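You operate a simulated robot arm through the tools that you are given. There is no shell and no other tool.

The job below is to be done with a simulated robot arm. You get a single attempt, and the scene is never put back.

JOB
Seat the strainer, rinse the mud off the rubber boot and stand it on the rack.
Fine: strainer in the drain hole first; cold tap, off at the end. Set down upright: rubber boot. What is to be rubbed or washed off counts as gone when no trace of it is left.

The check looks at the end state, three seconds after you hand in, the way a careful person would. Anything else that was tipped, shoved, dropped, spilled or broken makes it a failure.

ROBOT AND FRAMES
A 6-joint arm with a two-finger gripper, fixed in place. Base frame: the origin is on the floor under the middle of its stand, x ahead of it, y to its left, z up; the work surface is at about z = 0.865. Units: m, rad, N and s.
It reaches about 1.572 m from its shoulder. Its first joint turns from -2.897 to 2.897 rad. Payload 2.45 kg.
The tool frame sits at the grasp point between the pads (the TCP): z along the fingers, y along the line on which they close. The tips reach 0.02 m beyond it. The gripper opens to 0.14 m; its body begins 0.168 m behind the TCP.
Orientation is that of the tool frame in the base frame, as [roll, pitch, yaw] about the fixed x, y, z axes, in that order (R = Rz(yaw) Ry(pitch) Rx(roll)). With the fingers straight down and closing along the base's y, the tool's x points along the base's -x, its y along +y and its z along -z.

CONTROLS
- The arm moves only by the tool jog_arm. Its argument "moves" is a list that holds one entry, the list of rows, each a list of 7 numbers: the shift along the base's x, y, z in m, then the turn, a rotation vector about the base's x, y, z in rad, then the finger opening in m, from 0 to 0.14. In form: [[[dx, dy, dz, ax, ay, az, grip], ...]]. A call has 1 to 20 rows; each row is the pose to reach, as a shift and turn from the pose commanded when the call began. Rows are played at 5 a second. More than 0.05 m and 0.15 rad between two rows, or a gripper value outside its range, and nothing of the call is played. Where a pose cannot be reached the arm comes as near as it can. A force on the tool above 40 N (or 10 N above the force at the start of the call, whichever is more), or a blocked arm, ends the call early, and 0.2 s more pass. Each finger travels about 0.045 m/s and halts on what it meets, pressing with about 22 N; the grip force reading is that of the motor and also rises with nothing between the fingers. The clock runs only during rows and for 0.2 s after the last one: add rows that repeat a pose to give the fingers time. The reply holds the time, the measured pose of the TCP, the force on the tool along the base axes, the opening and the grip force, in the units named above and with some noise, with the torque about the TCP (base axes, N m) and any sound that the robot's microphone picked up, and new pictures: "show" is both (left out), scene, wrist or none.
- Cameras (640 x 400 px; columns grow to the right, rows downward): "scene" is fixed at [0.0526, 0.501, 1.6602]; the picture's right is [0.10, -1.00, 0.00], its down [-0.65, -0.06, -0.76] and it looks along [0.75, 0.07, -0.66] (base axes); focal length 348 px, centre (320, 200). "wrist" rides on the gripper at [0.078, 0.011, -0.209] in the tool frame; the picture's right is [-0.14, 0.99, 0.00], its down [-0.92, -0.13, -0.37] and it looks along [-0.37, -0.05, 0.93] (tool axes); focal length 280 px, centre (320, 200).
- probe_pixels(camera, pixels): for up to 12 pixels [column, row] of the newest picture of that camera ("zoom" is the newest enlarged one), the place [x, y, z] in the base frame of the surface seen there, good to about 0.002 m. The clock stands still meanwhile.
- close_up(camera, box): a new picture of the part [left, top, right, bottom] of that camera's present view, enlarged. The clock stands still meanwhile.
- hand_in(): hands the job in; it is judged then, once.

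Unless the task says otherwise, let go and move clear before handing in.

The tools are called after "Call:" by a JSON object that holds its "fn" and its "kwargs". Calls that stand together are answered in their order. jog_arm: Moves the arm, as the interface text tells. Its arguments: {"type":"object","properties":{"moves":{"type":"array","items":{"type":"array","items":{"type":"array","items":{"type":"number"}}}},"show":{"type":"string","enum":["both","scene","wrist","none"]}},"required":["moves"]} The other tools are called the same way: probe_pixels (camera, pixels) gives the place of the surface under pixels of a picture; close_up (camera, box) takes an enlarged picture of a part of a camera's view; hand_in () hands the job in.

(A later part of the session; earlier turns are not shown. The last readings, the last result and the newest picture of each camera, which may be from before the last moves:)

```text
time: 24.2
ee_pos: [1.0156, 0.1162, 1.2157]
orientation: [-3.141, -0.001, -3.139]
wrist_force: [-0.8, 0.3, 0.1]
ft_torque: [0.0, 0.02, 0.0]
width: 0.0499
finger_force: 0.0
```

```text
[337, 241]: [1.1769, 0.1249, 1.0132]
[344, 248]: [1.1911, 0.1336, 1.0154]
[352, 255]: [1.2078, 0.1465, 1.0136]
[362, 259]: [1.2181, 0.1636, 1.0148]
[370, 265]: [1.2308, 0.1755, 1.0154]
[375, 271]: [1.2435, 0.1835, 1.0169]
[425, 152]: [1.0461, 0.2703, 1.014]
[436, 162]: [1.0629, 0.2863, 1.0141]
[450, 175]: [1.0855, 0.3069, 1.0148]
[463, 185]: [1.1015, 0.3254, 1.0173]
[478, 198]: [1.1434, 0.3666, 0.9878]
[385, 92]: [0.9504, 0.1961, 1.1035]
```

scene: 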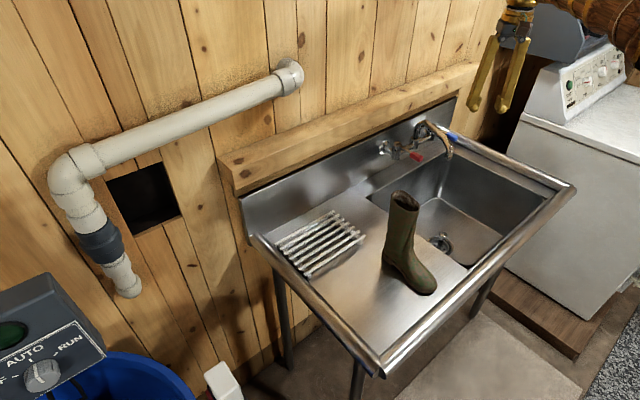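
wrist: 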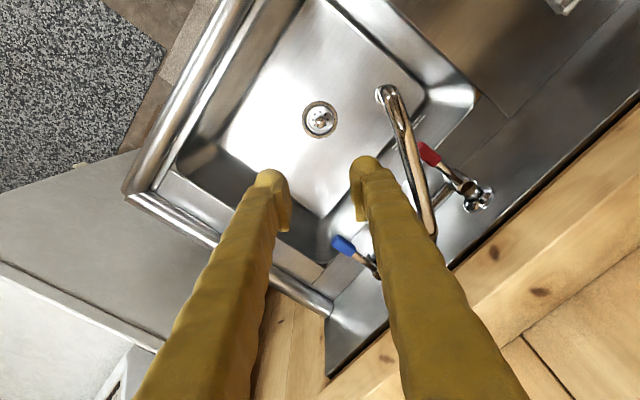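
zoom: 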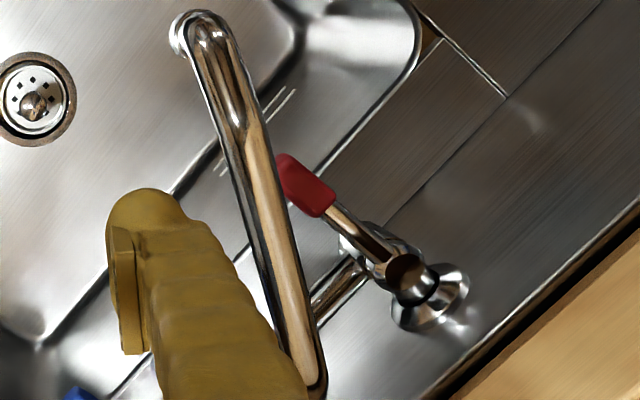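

Blue lever: tip ≈(1.172,0.122), hub ≈(1.245,0.19), at z≈1.01, turning about a vertical stem by the look of it. Before opening the tap I'll study the boot from the scene camera.

Call:
{"fn": "close_up", "kwargs": {"camera": "scene", "box": [365, 180, 455, 305]}}

Call:
{"fn": "probe_pixels", "kwargs": {"camera": "scene", "pixels": [[394, 200], [417, 204], [405, 192], [403, 210], [390, 230], [385, 255], [410, 255], [425, 270], [435, 287], [418, 293], [395, 268], [407, 275]]}}

```text
3.20 times, centred on (410, 242) of scene
```

zoom: 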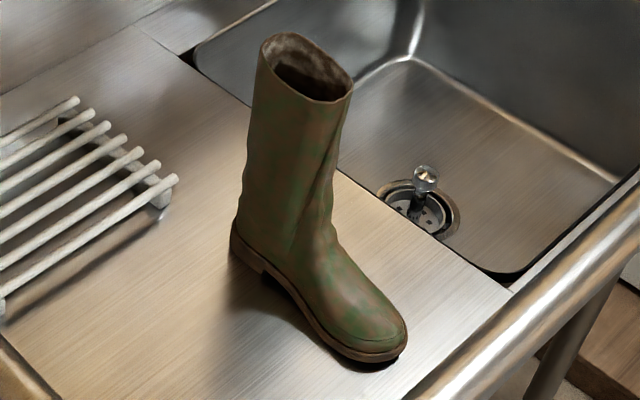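

```text
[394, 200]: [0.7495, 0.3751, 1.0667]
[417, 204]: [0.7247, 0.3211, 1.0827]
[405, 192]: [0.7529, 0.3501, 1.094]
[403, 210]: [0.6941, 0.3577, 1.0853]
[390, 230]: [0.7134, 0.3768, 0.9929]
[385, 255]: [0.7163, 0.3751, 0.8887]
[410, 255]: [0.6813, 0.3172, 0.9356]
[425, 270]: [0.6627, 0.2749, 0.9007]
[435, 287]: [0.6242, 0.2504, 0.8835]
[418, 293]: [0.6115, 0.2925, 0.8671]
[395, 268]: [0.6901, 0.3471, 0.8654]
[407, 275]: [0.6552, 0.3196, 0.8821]
```

Mud covers much of the boot's outside (brown over green) and its toe points to the sink's front. I'll first deal with the cold tap: move above the blue lever with the closing line turned 45° so that the lever can be straddled.

Call:
{"fn": "jog_arm", "kwargs": {"moves": [[[0.03, 0.0035, 0, 0, 0, 0.13, 0.05], [0.06, 0.007, 0, 0, 0, 0.26, 0.05], [0.09, 0.0105, 0, 0, 0, 0.39, 0.05], [0.12, 0.014, 0, 0, 0, 0.52, 0.05], [0.15, 0.0175, 0, 0, 0, 0.65, 0.05], [0.172, 0.02, 0, 0, 0, 0.785, 0.05], [0.172, 0.02, -0.04, 0, 0, 0.785, 0.05], [0.172, 0.02, -0.08, 0, 0, 0.785, 0.05], [0.172, 0.02, -0.11, 0, 0, 0.785, 0.05], [0.172, 0.02, -0.11, 0, 0, 0.785, 0.05]]]}}

```text
time: 26.4
ee_pos: [1.1692, 0.1352, 1.098]
orientation: [-3.141, 0.001, -2.355]
wrist_force: [-0.1, 0.2, -0.2]
ft_torque: [-0.03, -0.04, -0.05]
width: 0.05
finger_force: 0.1
out of reach, approached as far as the arm can: row 4, 5, 6, 7, 8, 9, 10
```

scene: 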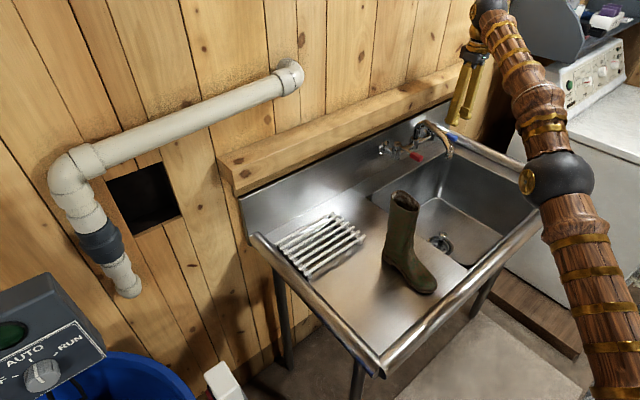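
wrist: 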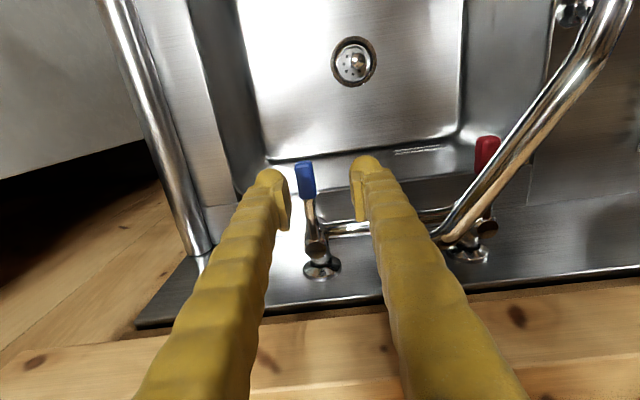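

The arm ran out of reach with the fingers straight down (TCP stopped at x 1.169); the blue lever shows at wrist (305,180), between the fingers. I'll tilt the fingers forward by about 0.5 rad so the wrist stays nearer, keeping height.

Call:
{"fn": "jog_arm", "kwargs": {"moves": [[[-0.01, -0.01, 0.01, 0.092, -0.092, 0, 0.06], [-0.01, -0.01, 0.02, 0.184, -0.184, 0, 0.06], [-0.01, -0.01, 0.02, 0.276, -0.276, 0, 0.06], [-0.01, -0.01, 0.02, 0.354, -0.354, 0, 0.06], [-0.01, -0.01, 0.02, 0.354, -0.354, 0, 0.06]]]}}

```text
time: 27.6
ee_pos: [1.1599, 0.1245, 1.1179]
orientation: [3.141, 0.502, -2.357]
wrist_force: [-0.1, -0.5, -0.5]
ft_torque: [-0.03, 0.03, -0.03]
width: 0.0603
finger_force: 0.1
```

scene: 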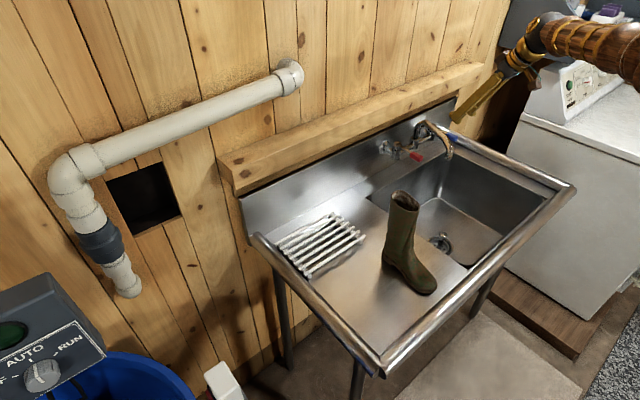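
wrist: 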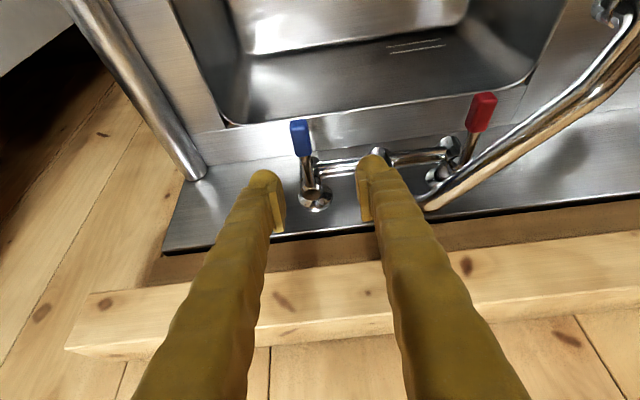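

Now the pose is reached: TCP (1.160,0.1245,1.118) tilted 0.5 rad. I'll probe the lever again for exact placing.

Call:
{"fn": "probe_pixels", "kwargs": {"camera": "wrist", "pixels": [[299, 124], [301, 138], [303, 150], [306, 165], [309, 188], [293, 140], [308, 140], [382, 155], [430, 178], [443, 170], [625, 10], [480, 110]]}}

Call:
{"fn": "close_up", "kwargs": {"camera": "wrist", "box": [270, 100, 390, 220]}}

```text
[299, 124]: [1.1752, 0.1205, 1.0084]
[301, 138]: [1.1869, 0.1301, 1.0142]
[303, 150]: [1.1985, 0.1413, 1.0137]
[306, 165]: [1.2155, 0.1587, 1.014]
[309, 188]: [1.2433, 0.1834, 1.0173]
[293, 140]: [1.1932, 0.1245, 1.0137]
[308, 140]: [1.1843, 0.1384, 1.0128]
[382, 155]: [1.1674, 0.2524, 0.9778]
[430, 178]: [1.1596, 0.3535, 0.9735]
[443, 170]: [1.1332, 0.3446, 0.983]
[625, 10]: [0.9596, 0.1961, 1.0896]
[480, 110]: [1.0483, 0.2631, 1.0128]
```

```text
3.33 times, centred on (330, 160) of wrist
```

zoom: 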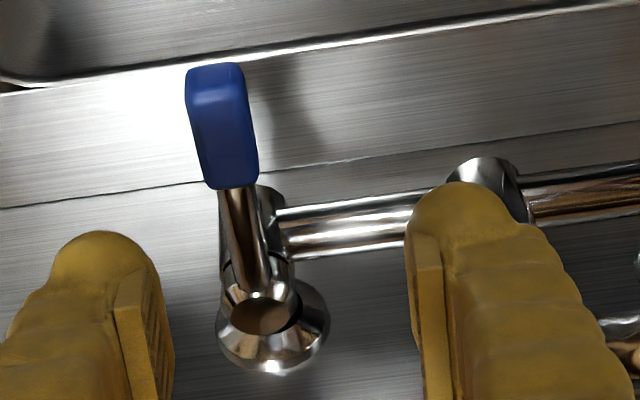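

The blue handle's centre is (1.188,0.1315,1.005) and its hub about (1.244,0.186). I'll lower the open fingers around the handle.

Call:
{"fn": "jog_arm", "kwargs": {"moves": [[[0.028, 0.007, -0.02, 0, 0, 0, 0.06], [0.028, 0.007, -0.05, 0, 0, 0, 0.06], [0.028, 0.007, -0.08, 0, 0, 0, 0.06], [0.028, 0.007, -0.1, 0, 0, 0, 0.06], [0.028, 0.007, -0.111, 0, 0, 0, 0.06], [0.028, 0.007, -0.111, 0, 0, 0, 0.06]]]}}

Call:
{"fn": "close_up", "kwargs": {"camera": "wrist", "box": [240, 120, 400, 240]}}

```text
time: 29.0
ee_pos: [1.1886, 0.1313, 1.0068]
orientation: [3.141, 0.502, -2.356]
wrist_force: [0.3, 0.2, 0.2]
ft_torque: [0.02, 0.02, -0.01]
width: 0.0601
finger_force: 0.0
```

scene: 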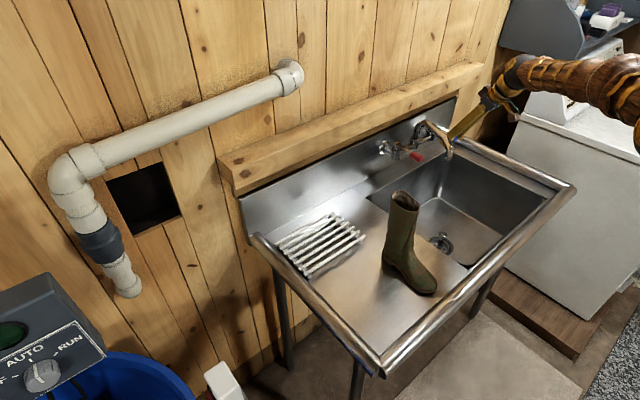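
wrist: 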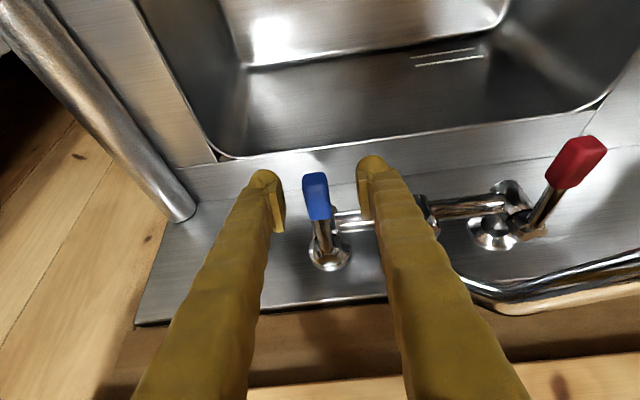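

```text
3.33 times, centred on (320, 180) of wrist
```

zoom: 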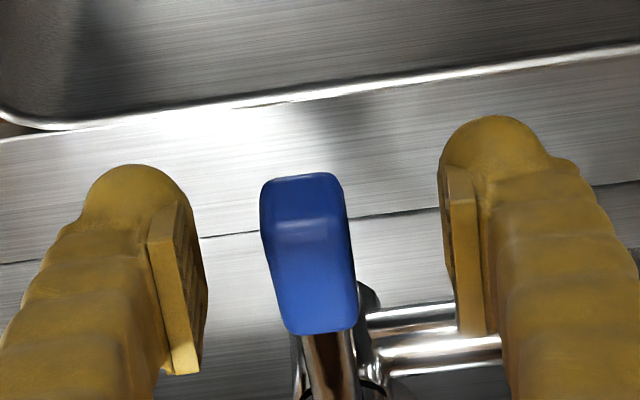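

The handle sits centred between the pads (zoom (308,250)). I'll sweep the fingers along an arc around the hub toward the outer side (away from the spout) and watch the force.

Call:
{"fn": "jog_arm", "kwargs": {"moves": [[[0.0077, -0.0067, 0, 0, 0, 0.13, 0.06], [0.016, -0.0123, 0, 0, 0, 0.26, 0.06], [0.0205, -0.0147, 0, 0, 0, 0.325, 0.06], [0.0251, -0.0168, 0, 0, 0, 0.39, 0.06], [0.0298, -0.0187, 0, 0, 0, 0.455, 0.06], [0.0298, -0.0187, 0, 0, 0, 0.455, 0.06]]]}}

Call:
{"fn": "close_up", "kwargs": {"camera": "wrist", "box": [240, 120, 400, 240]}}

```text
time: 30.4
ee_pos: [1.2168, 0.1124, 1.0069]
orientation: [-3.141, 0.501, -1.9]
wrist_force: [-0.8, 1.0, 0.0]
ft_torque: [0.01, 0.01, -0.02]
width: 0.0602
finger_force: 0.0
```

scene: 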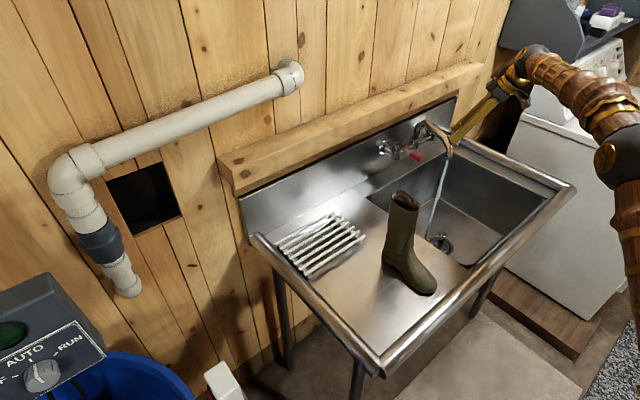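
wrist: 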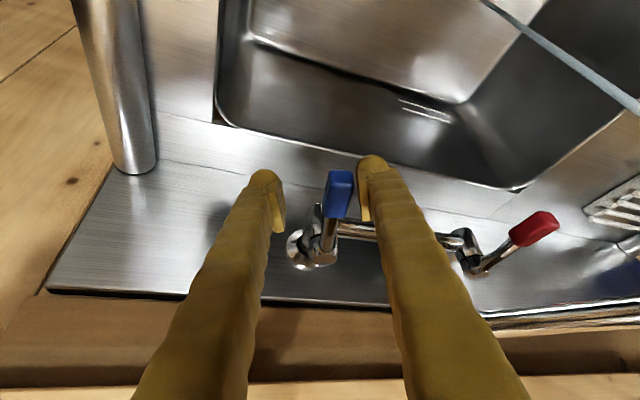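

```text
3.33 times, centred on (320, 180) of wrist
```

zoom: 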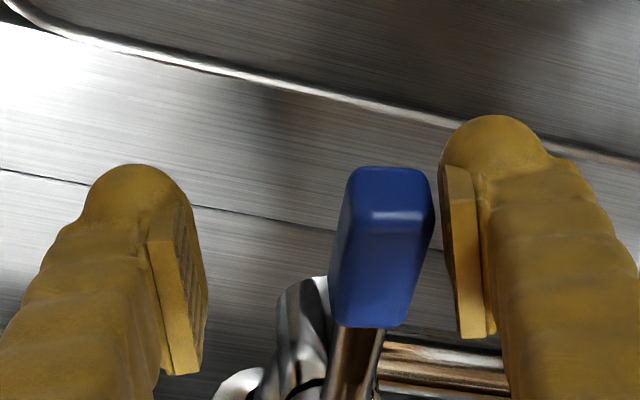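

Water is running: a stream goes from the spout (447,155) down to about (430,240) in the scene picture, so outward opens the tap. I'll look at the stream and where it lands.

Call:
{"fn": "close_up", "kwargs": {"camera": "scene", "box": [390, 120, 500, 260]}}

Call:
{"fn": "probe_pixels", "kwargs": {"camera": "scene", "pixels": [[446, 160], [444, 165], [442, 175], [440, 185], [437, 200], [434, 212], [431, 222], [429, 233], [427, 238]]}}

```text
2.86 times, centred on (445, 190) of scene
```

zoom: 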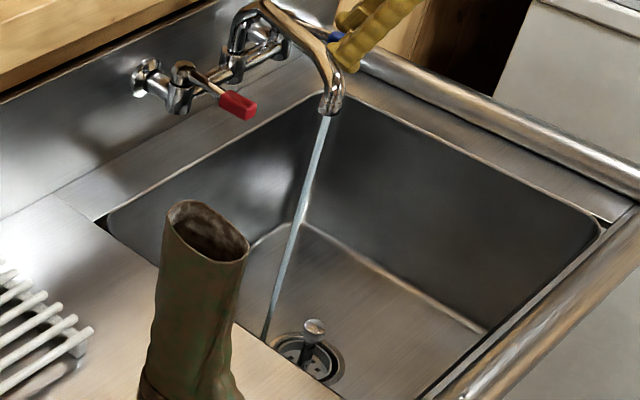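

```text
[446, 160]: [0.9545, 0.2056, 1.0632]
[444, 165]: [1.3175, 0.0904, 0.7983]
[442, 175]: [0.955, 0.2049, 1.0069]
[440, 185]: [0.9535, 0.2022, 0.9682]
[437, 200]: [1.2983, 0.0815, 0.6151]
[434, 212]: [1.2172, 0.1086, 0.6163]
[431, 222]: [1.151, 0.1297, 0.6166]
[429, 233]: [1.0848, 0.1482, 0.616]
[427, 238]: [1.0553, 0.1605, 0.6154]
```

The stream falls vertically at about (0.954,0.203) onto the basin floor. I'll open the lever further for a fuller stream.

Call:
{"fn": "jog_arm", "kwargs": {"moves": [[[0.011, -0.0028, 0, 0, 0, 0.145, 0.06], [0.0226, -0.0041, 0, 0, 0, 0.29, 0.06], [0.0343, -0.0036, 0, 0, 0, 0.43, 0.06], [0.0343, -0.0036, 0, 0, 0, 0.43, 0.06]]]}}

Call:
{"fn": "close_up", "kwargs": {"camera": "scene", "box": [390, 120, 500, 260]}}

Call:
{"fn": "close_up", "kwargs": {"camera": "wrist", "box": [240, 120, 400, 240]}}

```text
time: 31.4
ee_pos: [1.2106, 0.1052, 0.9977]
orientation: [-3.141, 0.501, -1.47]
wrist_force: [-0.1, -0.7, -1.6]
ft_torque: [0.09, 0.06, 0.04]
width: 0.0601
finger_force: 0.0
out of reach, approached as far as the arm can: row 2, 3, 4
```

scene: 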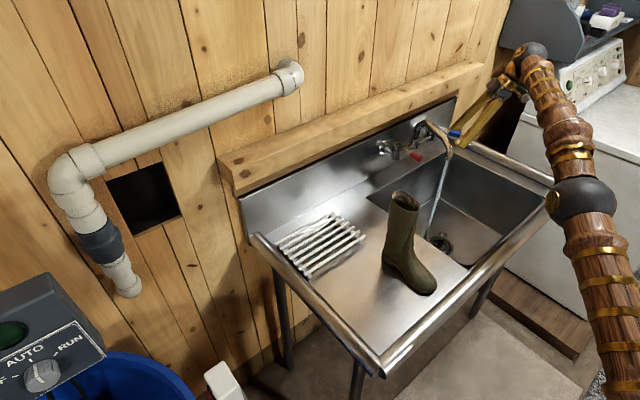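
wrist: 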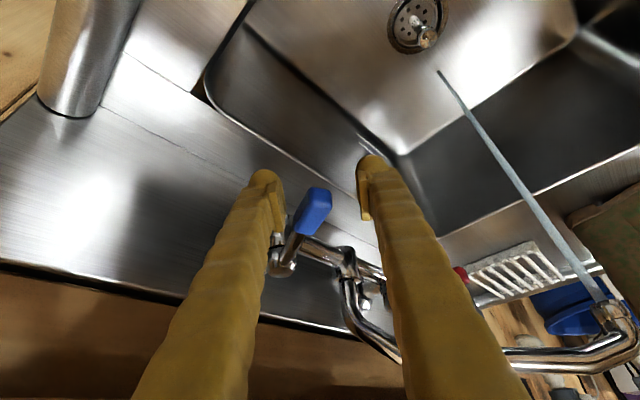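

```text
2.86 times, centred on (445, 190) of scene
```

zoom: 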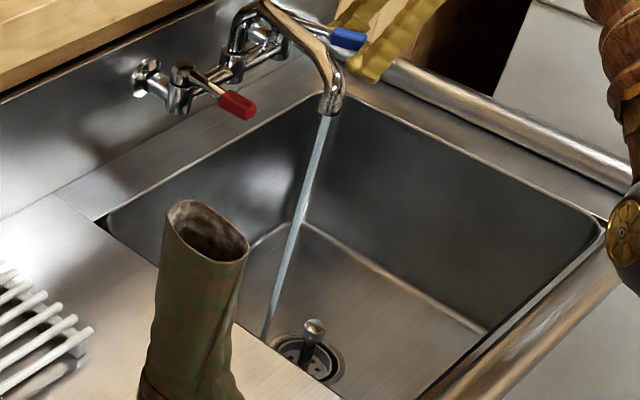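

```text
3.33 times, centred on (320, 180) of wrist
```

zoom: 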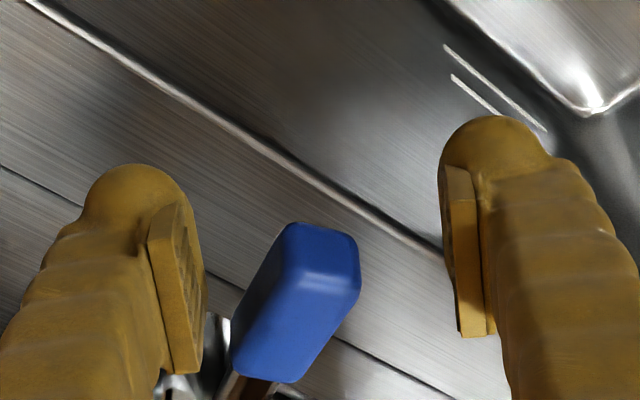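

The arm hit its reach limit, but the lever moved further and the stream runs steadily. I'll probe the handle to learn its present angle.

Call:
{"fn": "probe_pixels", "kwargs": {"camera": "wrist", "pixels": [[323, 193], [315, 205], [305, 225], [296, 238], [290, 250], [283, 268]]}}

Call:
{"fn": "close_up", "kwargs": {"camera": "scene", "box": [420, 120, 480, 180]}}

```text
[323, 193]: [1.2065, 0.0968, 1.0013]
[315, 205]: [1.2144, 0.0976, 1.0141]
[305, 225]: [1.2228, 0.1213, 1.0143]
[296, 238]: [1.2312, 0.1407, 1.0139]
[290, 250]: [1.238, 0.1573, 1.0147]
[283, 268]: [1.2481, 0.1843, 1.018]
```

```text
6.67 times, centred on (450, 150) of scene
```

zoom: 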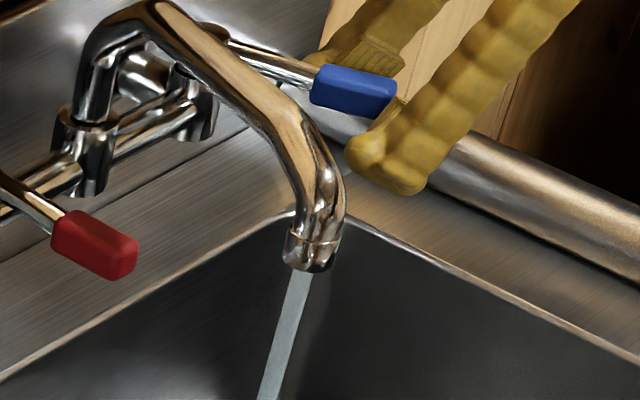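

The lever is about 22° open and the stream is around 1 cm wide. I'll turn the hand back a little in yaw for better reach and push the lever further open.

Call:
{"fn": "jog_arm", "kwargs": {"moves": [[[0, 0, 0.003, 0, 0, -0.14, 0.06], [0, 0, 0.006, 0, 0, -0.28, 0.06], [0, 0, 0.007, 0, 0, -0.42, 0.06], [0, 0, 0.007, 0, 0, -0.56, 0.06], [0, 0, 0.007, 0, 0, -0.68, 0.06], [0.012, -0.001, 0.007, 0, 0, -0.68, 0.06], [0.024, -0.002, 0.007, 0, 0, -0.68, 0.06], [0.036, -0.003, 0.007, 0, 0, -0.68, 0.06], [0.046, -0.003, 0.007, 0, 0, -0.68, 0.06], [0.046, -0.003, 0.007, 0, 0, -0.68, 0.06]]]}}

Call:
{"fn": "close_up", "kwargs": {"camera": "scene", "box": [400, 120, 500, 250]}}

```text
time: 33.6
ee_pos: [1.2554, 0.1025, 1.0054]
orientation: [3.141, 0.502, -2.15]
wrist_force: [1.0, -0.7, -0.7]
ft_torque: [0.0, -0.01, 0.04]
width: 0.0602
finger_force: 0.0
```

scene: 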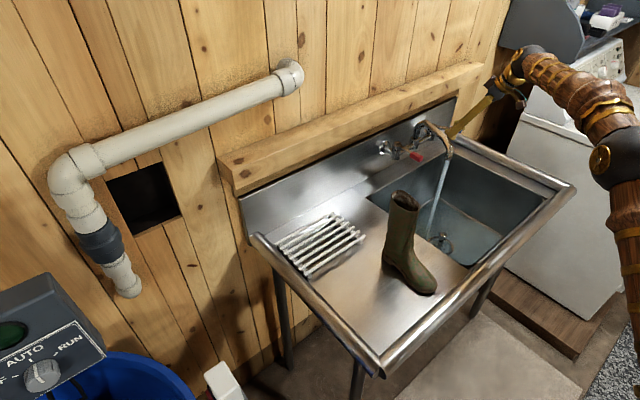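
wrist: 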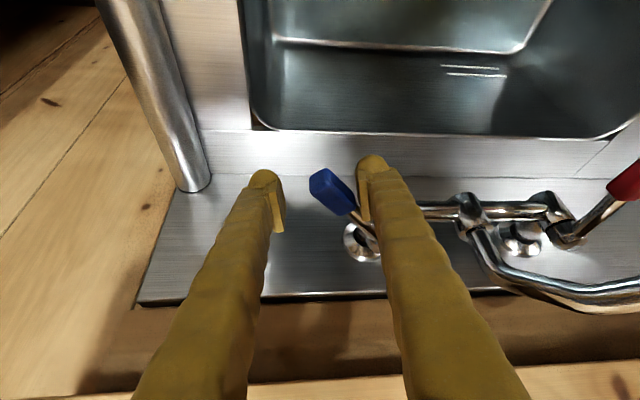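

```text
3.08 times, centred on (450, 185) of scene
```

zoom: 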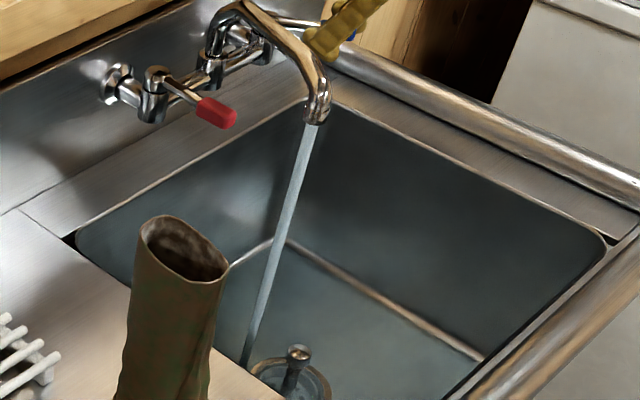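

The basin now looks bluish (scene (480,200)), which may be pooling water or just a sheen. I'll probe the surface heights to see.

Call:
{"fn": "probe_pixels", "kwargs": {"camera": "scene", "pixels": [[470, 240], [490, 220], [470, 210], [520, 210], [440, 232], [460, 250], [450, 190], [444, 180], [440, 190]]}}

Call:
{"fn": "close_up", "kwargs": {"camera": "scene", "box": [400, 190, 520, 270]}}

```text
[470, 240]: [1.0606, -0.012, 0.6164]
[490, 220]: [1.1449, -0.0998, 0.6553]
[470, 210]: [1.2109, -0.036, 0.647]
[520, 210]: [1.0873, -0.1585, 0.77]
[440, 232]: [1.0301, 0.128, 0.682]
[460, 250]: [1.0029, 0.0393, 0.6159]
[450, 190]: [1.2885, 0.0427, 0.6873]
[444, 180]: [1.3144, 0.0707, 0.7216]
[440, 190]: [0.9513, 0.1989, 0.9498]
```

```text
5.00 times, centred on (460, 230) of scene
```

zoom: 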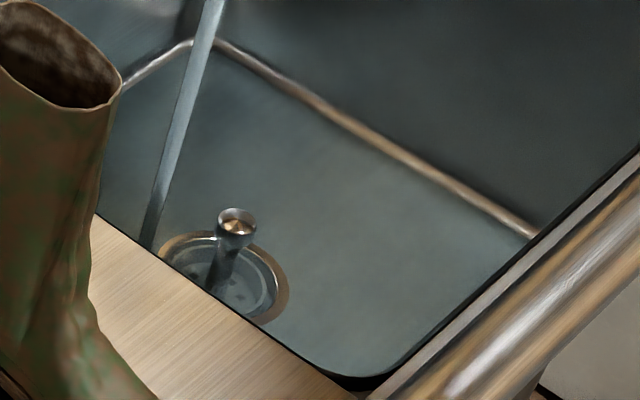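

The floor still probes at z 0.616, so the bluish look is just wet metal; the drain works and the stream runs well. I'll lift the fingers off the lever, back away and straighten the hand on the way to the boot.

Call:
{"fn": "jog_arm", "kwargs": {"moves": [[[0, 0, 0.04, 0, 0, 0, 0.06], [0, 0, 0.08, 0, 0, 0, 0.06], [0, 0, 0.12, 0, 0, 0, 0.06], [-0.02, -0.01, 0.16, 0, 0, 0, 0.06], [-0.06, -0.01, 0.19, 0, 0, 0, 0.06], [-0.1, -0.01, 0.2, 0, 0, 0, 0.06], [-0.145, -0.01, 0.2, 0, 0, 0, 0.06], [-0.19, -0.01, 0.2, 0, 0, 0, 0.06], [-0.235, -0.01, 0.2, -0.1, 0.0655, 0, 0.06], [-0.28, -0.01, 0.2, -0.2, 0.131, 0, 0.06], [-0.325, -0.01, 0.2, -0.3, 0.1966, 0, 0.06], [-0.37, -0.01, 0.2, -0.4198, 0.2752, 0, 0.06], [-0.39, -0.01, 0.2, -0.4198, 0.2752, 0, 0.06]]]}}

```text
time: 36.4
ee_pos: [0.865, 0.0917, 1.2025]
orientation: [-3.142, -0.003, -2.151]
wrist_force: [0.3, 0.3, -0.4]
ft_torque: [-0.01, 0.02, -0.02]
width: 0.0601
finger_force: 0.1
```

scene: 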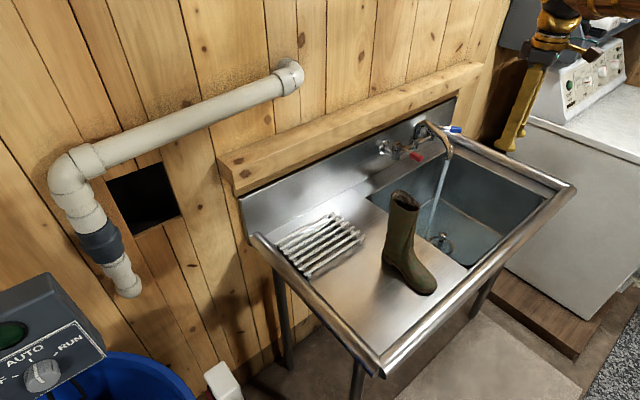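
wrist: 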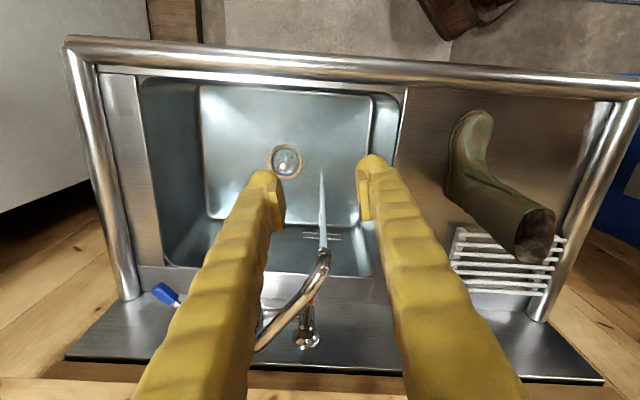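

I have a clear view of the boot at wrist (500,190) and the running tap. I'll move above the boot with the hand square to the sink to see its opening.

Call:
{"fn": "jog_arm", "kwargs": {"moves": [[[-0.015, 0.035, 0.02, 0, 0, -0.1, 0.08], [-0.035, 0.07, 0.04, 0, 0, -0.205, 0.1], [-0.055, 0.11, 0.06, 0, 0, -0.205, 0.12], [-0.075, 0.15, 0.06, 0, 0, -0.205, 0.14], [-0.095, 0.19, 0.06, 0, 0, -0.205, 0.14], [-0.115, 0.23, 0.06, 0, 0, -0.205, 0.14], [-0.13, 0.26, 0.06, 0, 0, -0.205, 0.14], [-0.13, 0.26, 0.06, 0, 0, -0.205, 0.14]]]}}

Call:
{"fn": "close_up", "kwargs": {"camera": "wrist", "box": [240, 60, 420, 240]}}

```text
time: 38.2
ee_pos: [0.7357, 0.3515, 1.2629]
orientation: [3.142, -0.001, -2.356]
wrist_force: [0.5, 0.1, -0.1]
ft_torque: [0.01, -0.03, 0.0]
width: 0.14
finger_force: 0.1
```

scene: 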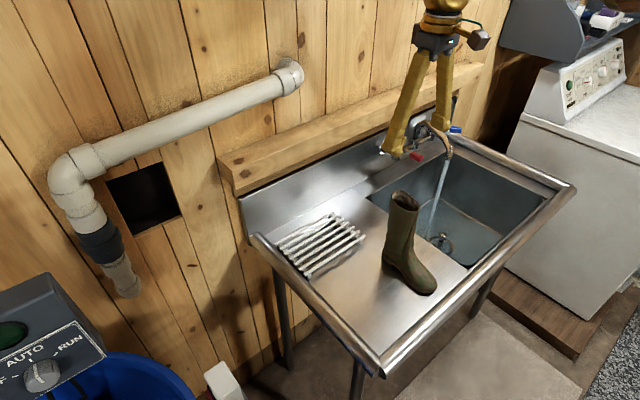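
wrist: 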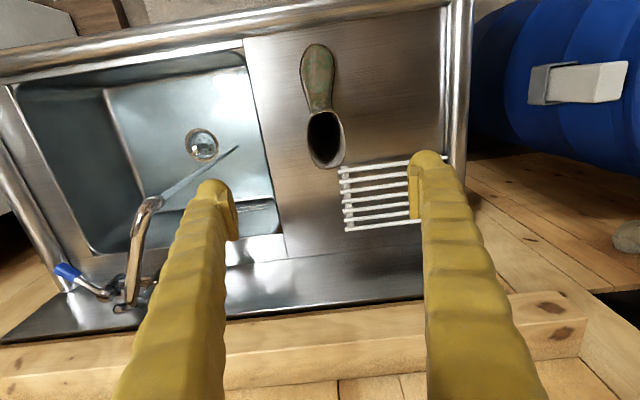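

```text
2.22 times, centred on (330, 150) of wrist
```

zoom: 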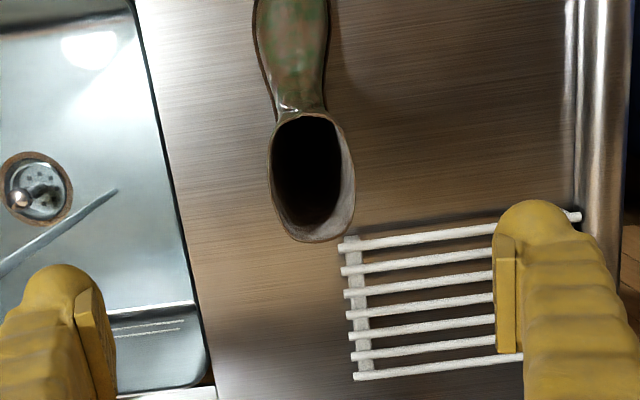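

The boot's opening is an oval about 0.053 × 0.085 m at wrist (326,140). I'll probe its rim and shaft to place a grip across the shaft's sides.

Call:
{"fn": "probe_pixels", "kwargs": {"camera": "wrist", "pixels": [[308, 140], [344, 140], [322, 168], [326, 111], [310, 125], [341, 125], [309, 155], [317, 46], [303, 75], [333, 75], [304, 60], [310, 100]]}}

Call:
{"fn": "close_up", "kwargs": {"camera": "wrist", "box": [280, 30, 370, 180]}}

```text
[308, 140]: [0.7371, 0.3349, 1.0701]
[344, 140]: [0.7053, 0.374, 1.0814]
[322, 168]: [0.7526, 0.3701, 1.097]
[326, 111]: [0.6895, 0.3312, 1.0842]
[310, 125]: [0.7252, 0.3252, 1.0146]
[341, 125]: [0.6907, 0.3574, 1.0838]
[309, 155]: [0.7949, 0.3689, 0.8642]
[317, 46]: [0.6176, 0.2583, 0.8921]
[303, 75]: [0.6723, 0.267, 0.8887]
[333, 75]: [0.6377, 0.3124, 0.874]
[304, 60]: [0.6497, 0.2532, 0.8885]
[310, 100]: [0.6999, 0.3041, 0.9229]
```

```text
2.67 times, centred on (325, 105) of wrist
```

zoom: 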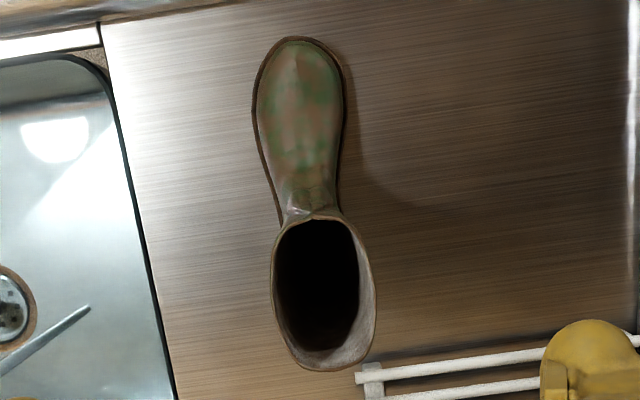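

The rim's centre is near (0.721,0.353) and the shaft is about 0.05 m wide. I'll straddle the shaft with the pads along u, at about z 1.0, then close.

Call:
{"fn": "jog_arm", "kwargs": {"moves": [[[-0.017, -0.001, -0.03, 0, 0, 0, 0.12], [-0.017, -0.001, -0.07, 0, 0, 0, 0.11], [-0.017, -0.001, -0.11, 0, 0, 0, 0.11], [-0.017, -0.001, -0.15, 0, 0, 0, 0.11], [-0.017, -0.001, -0.19, 0, 0, 0, 0.11], [-0.017, -0.001, -0.23, 0, 0, 0, 0.11], [-0.017, -0.001, -0.255, 0, 0, 0, 0.11], [-0.017, -0.001, -0.255, 0, 0, 0, 0.11]]]}}

Call:
{"fn": "close_up", "kwargs": {"camera": "scene", "box": [340, 120, 480, 300]}}

Call:
{"fn": "close_up", "kwargs": {"camera": "wrist", "box": [200, 80, 440, 260]}}

```text
time: 40.0
ee_pos: [0.718, 0.353, 1.009]
orientation: [-3.141, -0.002, -2.357]
wrist_force: [0.3, -0.5, 0.0]
ft_torque: [-0.06, 0.04, 0.04]
width: 0.1099
finger_force: 0.0
```

scene: 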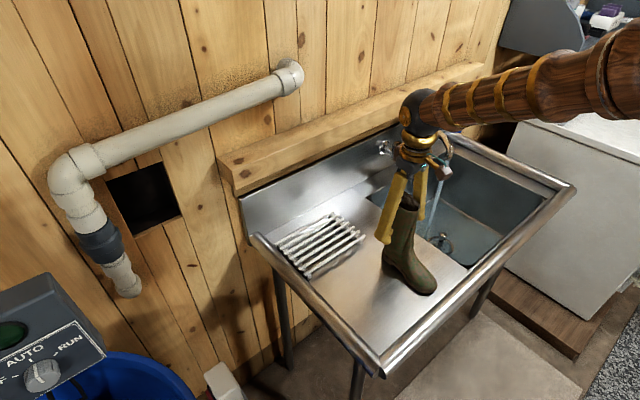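
wrist: 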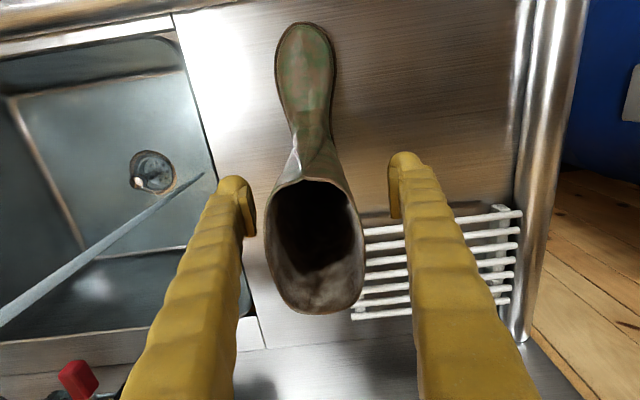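

```text
2.22 times, centred on (410, 210) of scene
```

zoom: 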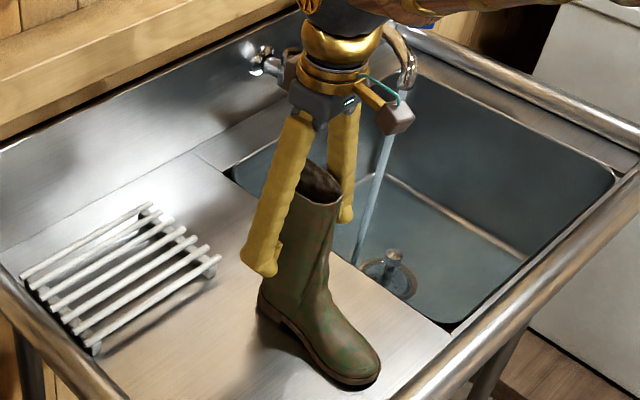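

```text
2.22 times, centred on (320, 170) of wrist
```

zoom: 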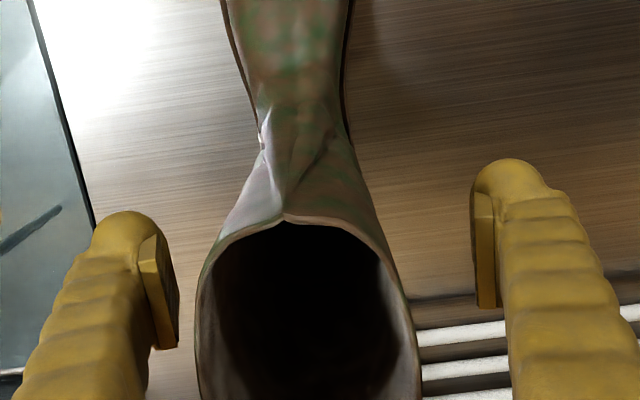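

The fingers straddle the shaft symmetrically (wrist zoom left pad (160,290), right pad (485,250)). I'll close gently on it.

Call:
{"fn": "jog_arm", "kwargs": {"moves": [[[0, 0, 0, 0, 0, 0, 0.095], [0, 0, 0, 0, 0, 0, 0.08], [0, 0, 0, 0, 0, 0, 0.065], [0, 0, 0, 0, 0, 0, 0.055], [0, 0, 0, 0, 0, 0, 0.045], [0, 0, 0, 0, 0, 0, 0.03], [0, 0, 0, 0, 0, 0, 0.02], [0, 0, 0, 0, 0, 0, 0.02]]]}}

Call:
{"fn": "close_up", "kwargs": {"camera": "scene", "box": [340, 120, 480, 300]}}

```text
time: 41.8
ee_pos: [0.7176, 0.3524, 1.0097]
orientation: [3.14, -0.002, -2.357]
wrist_force: [0.1, -0.5, 2.1]
ft_torque: [0.0, 0.01, 0.14]
width: 0.0528
finger_force: 22.3
```

scene: 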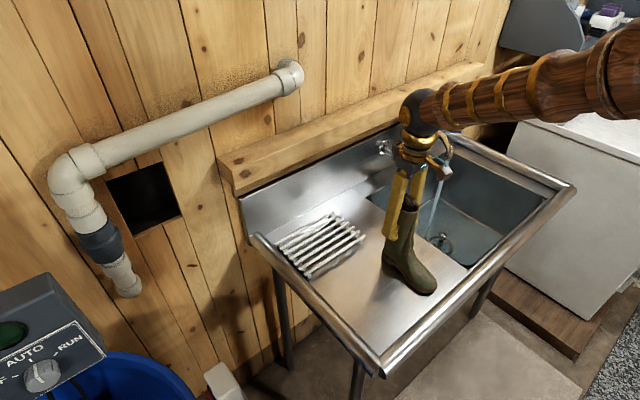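
wrist: 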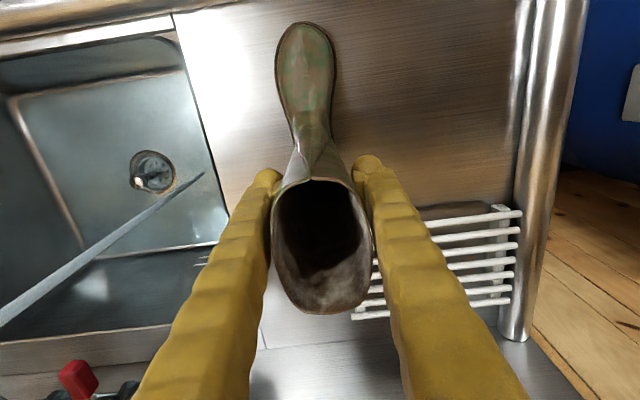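

```text
2.22 times, centred on (410, 210) of scene
```

zoom: 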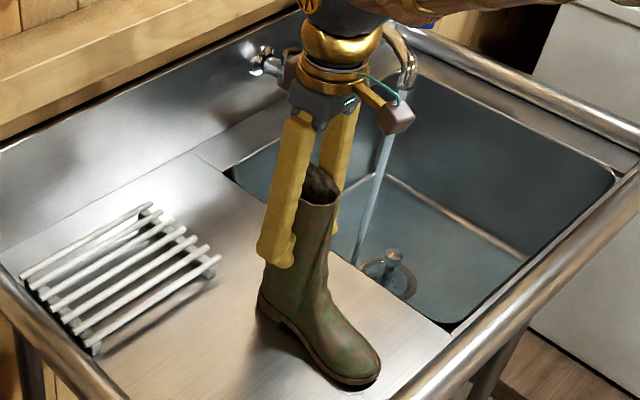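

The grip reads 22 N at 0.0528 m opening and the boot hasn't shifted. I'll lift it a little and read its weight.

Call:
{"fn": "jog_arm", "kwargs": {"moves": [[[0, 0, 0.01, 0, 0, 0, 0.02], [0, 0, 0.03, 0, 0, 0, 0.02], [0, 0, 0.06, 0, 0, 0, 0.02], [0, 0, 0.09, 0, 0, 0, 0.02], [0, 0, 0.09, 0, 0, 0, 0.02], [0, 0, 0.09, 0, 0, 0, 0.02]]]}}

Call:
{"fn": "close_up", "kwargs": {"camera": "scene", "box": [340, 100, 480, 280]}}

```text
time: 43.2
ee_pos: [0.7187, 0.3516, 1.1003]
orientation: [3.141, -0.002, -2.356]
wrist_force: [-0.6, 0.0, -2.3]
ft_torque: [0.06, -0.05, -0.01]
width: 0.0526
finger_force: 21.8
```

scene: 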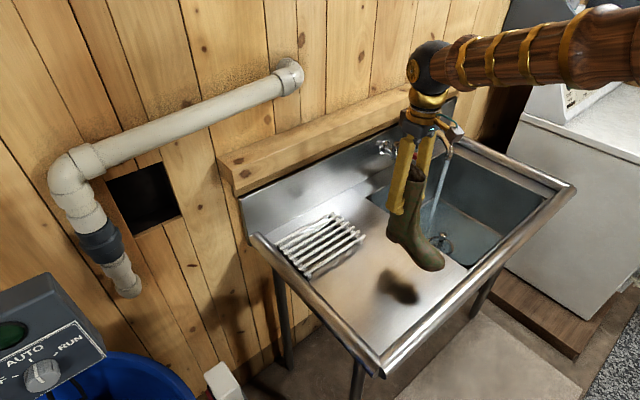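
wrist: 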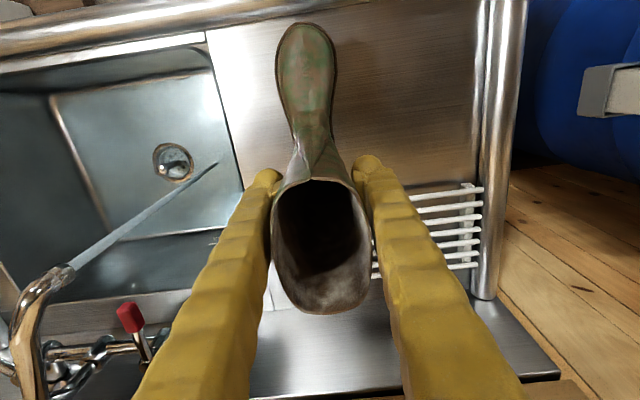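

```text
2.22 times, centred on (410, 190) of scene
```

zoom: 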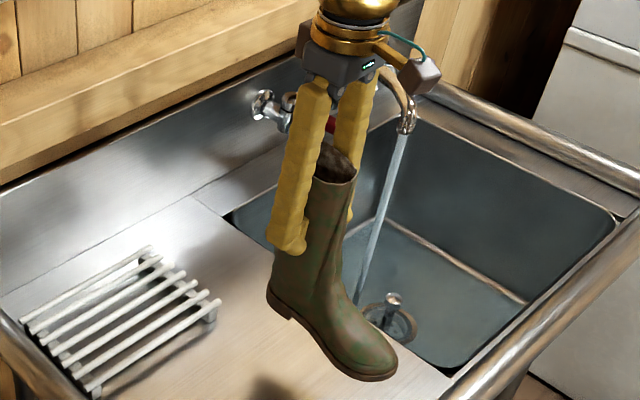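

The boot weighs only about 2.5 N and hangs firmly. I'll carry it upright to the front of the basin (clear of the spout), then tilt it so that its back faces up.

Call:
{"fn": "jog_arm", "kwargs": {"moves": [[[0.01, -0.037, 0.01, 0, 0, 0, 0.02], [0.02, -0.075, 0.03, 0, 0, 0, 0.02], [0.03, -0.113, 0.05, 0, 0, 0, 0.02], [0.04, -0.15, 0.06, 0, 0, 0, 0.02], [0.05, -0.188, 0.06, 0, 0, 0, 0.02], [0.06, -0.226, 0.06, 0, 0, 0, 0.02], [0.07, -0.264, 0.06, 0, 0, 0, 0.02], [0.081, -0.303, 0.06, 0, 0, 0, 0.02], [0.081, -0.303, 0.06, 0.099, -0.099, 0, 0.02], [0.081, -0.303, 0.06, 0.198, -0.198, 0, 0.02], [0.081, -0.303, 0.06, 0.297, -0.297, 0, 0.02], [0.081, -0.303, 0.06, 0.396, -0.396, 0, 0.02], [0.081, -0.303, 0.06, 0.495, -0.495, 0, 0.02], [0.081, -0.303, 0.06, 0.594, -0.594, 0, 0.02], [0.081, -0.303, 0.06, 0.693, -0.693, 0, 0.02], [0.081, -0.303, 0.06, 0.693, -0.693, 0, 0.02]]]}}

Call:
{"fn": "close_up", "kwargs": {"camera": "scene", "box": [380, 60, 540, 260]}}

```text
time: 46.6
ee_pos: [0.7994, 0.0478, 1.1587]
orientation: [-3.141, 0.98, -2.356]
wrist_force: [0.2, 0.4, -1.4]
ft_torque: [-0.06, 0.06, 0.01]
width: 0.0524
finger_force: 22.1
```

scene: 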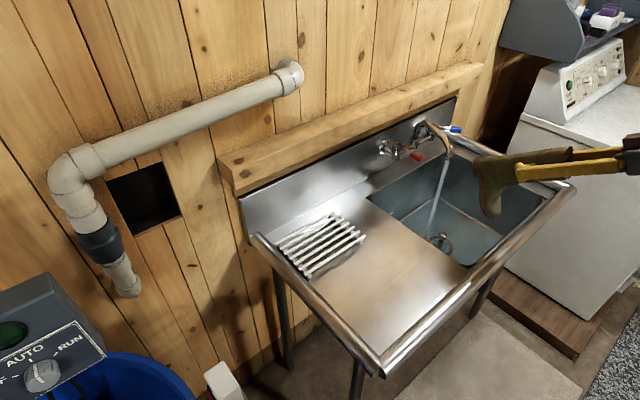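
wrist: 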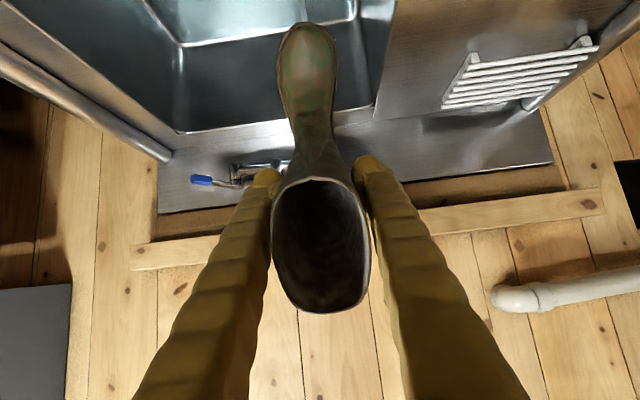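

```text
2.00 times, centred on (460, 160) of scene
```

zoom: 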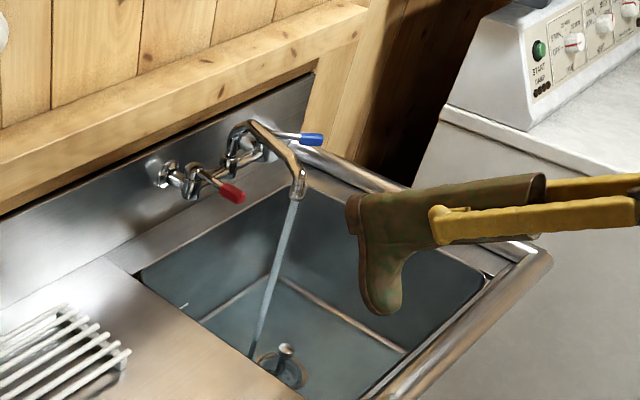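

The boot is tilted about 56° with its back up and still firm in the grip. I'll lower it into the basin and move its heel and back under the stream at (0.954,0.203).

Call:
{"fn": "jog_arm", "kwargs": {"moves": [[[0.0, 0.0, -0.04, 0, 0, 0, 0.02], [0.011, 0.011, -0.08, 0, 0, 0, 0.02], [0.025, 0.025, -0.12, 0, 0, 0, 0.02], [0.04, 0.04, -0.16, 0, 0, 0, 0.02], [0.052, 0.052, -0.195, 0, 0, 0, 0.02], [0.062, 0.062, -0.21, 0, 0, 0, 0.02], [0.062, 0.062, -0.21, 0, 0, 0, 0.02], [0.07, 0.07, -0.22, 0, 0, 0, 0.02], [0.078, 0.078, -0.225, 0, 0, 0, 0.02], [0.086, 0.086, -0.23, 0, 0, 0, 0.02], [0.094, 0.094, -0.235, 0, 0, 0, 0.02], [0.102, 0.102, -0.24, 0, 0, 0, 0.02]]]}}

Call:
{"fn": "close_up", "kwargs": {"camera": "scene", "box": [390, 100, 530, 260]}}

```text
time: 49.2
ee_pos: [0.902, 0.152, 0.9189]
orientation: [3.141, 0.979, -2.356]
wrist_force: [-0.1, -0.2, -1.8]
ft_torque: [-0.04, 0.05, -0.02]
width: 0.0529
finger_force: 22.0
```

scene: 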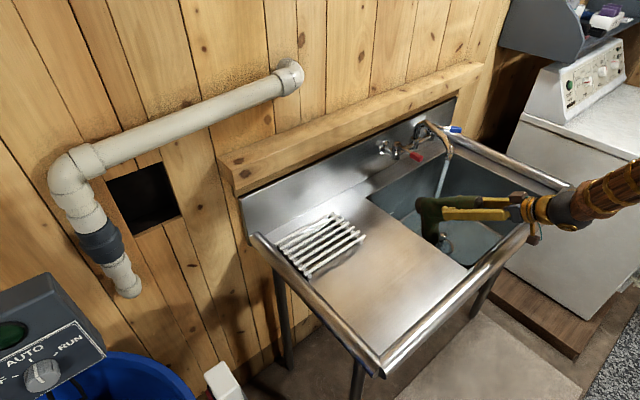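
wrist: 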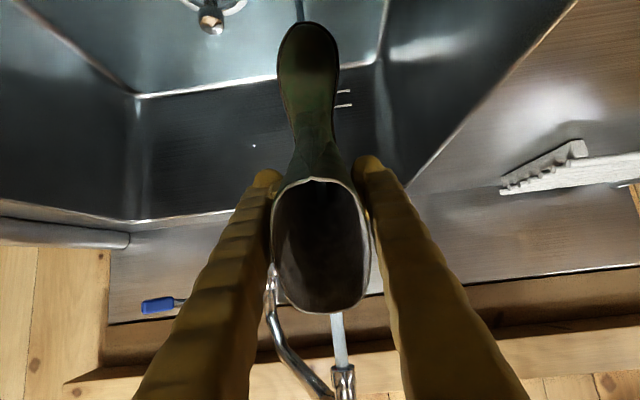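

```text
2.50 times, centred on (460, 180) of scene
```

zoom: 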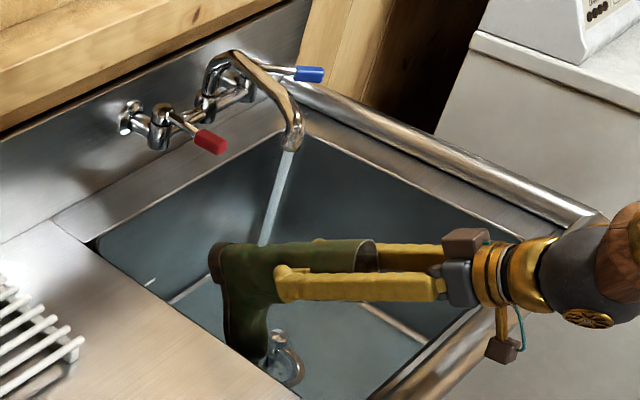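

The boot already looks greener where the water runs over it (zoom (260,270)). I'll enlarge both views to see what mud is left.

Call:
{"fn": "close_up", "kwargs": {"camera": "scene", "box": [405, 185, 485, 250]}}

Call:
{"fn": "close_up", "kwargs": {"camera": "wrist", "box": [250, 0, 390, 200]}}

```text
6.15 times, centred on (445, 218) of scene
```

zoom: 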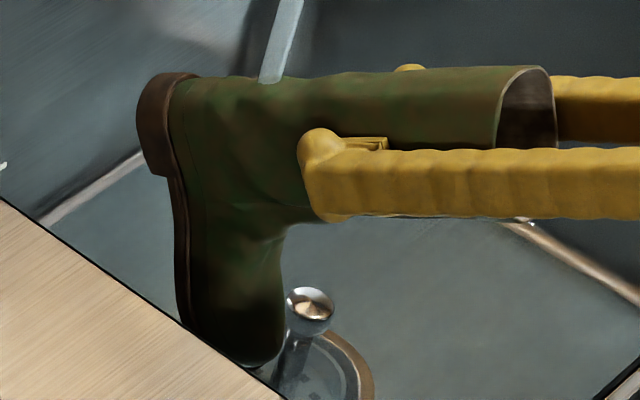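

```text
2.00 times, centred on (320, 100) of wrist
```

zoom: 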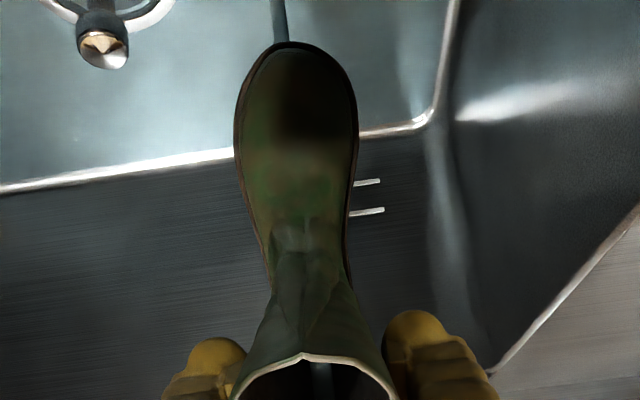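

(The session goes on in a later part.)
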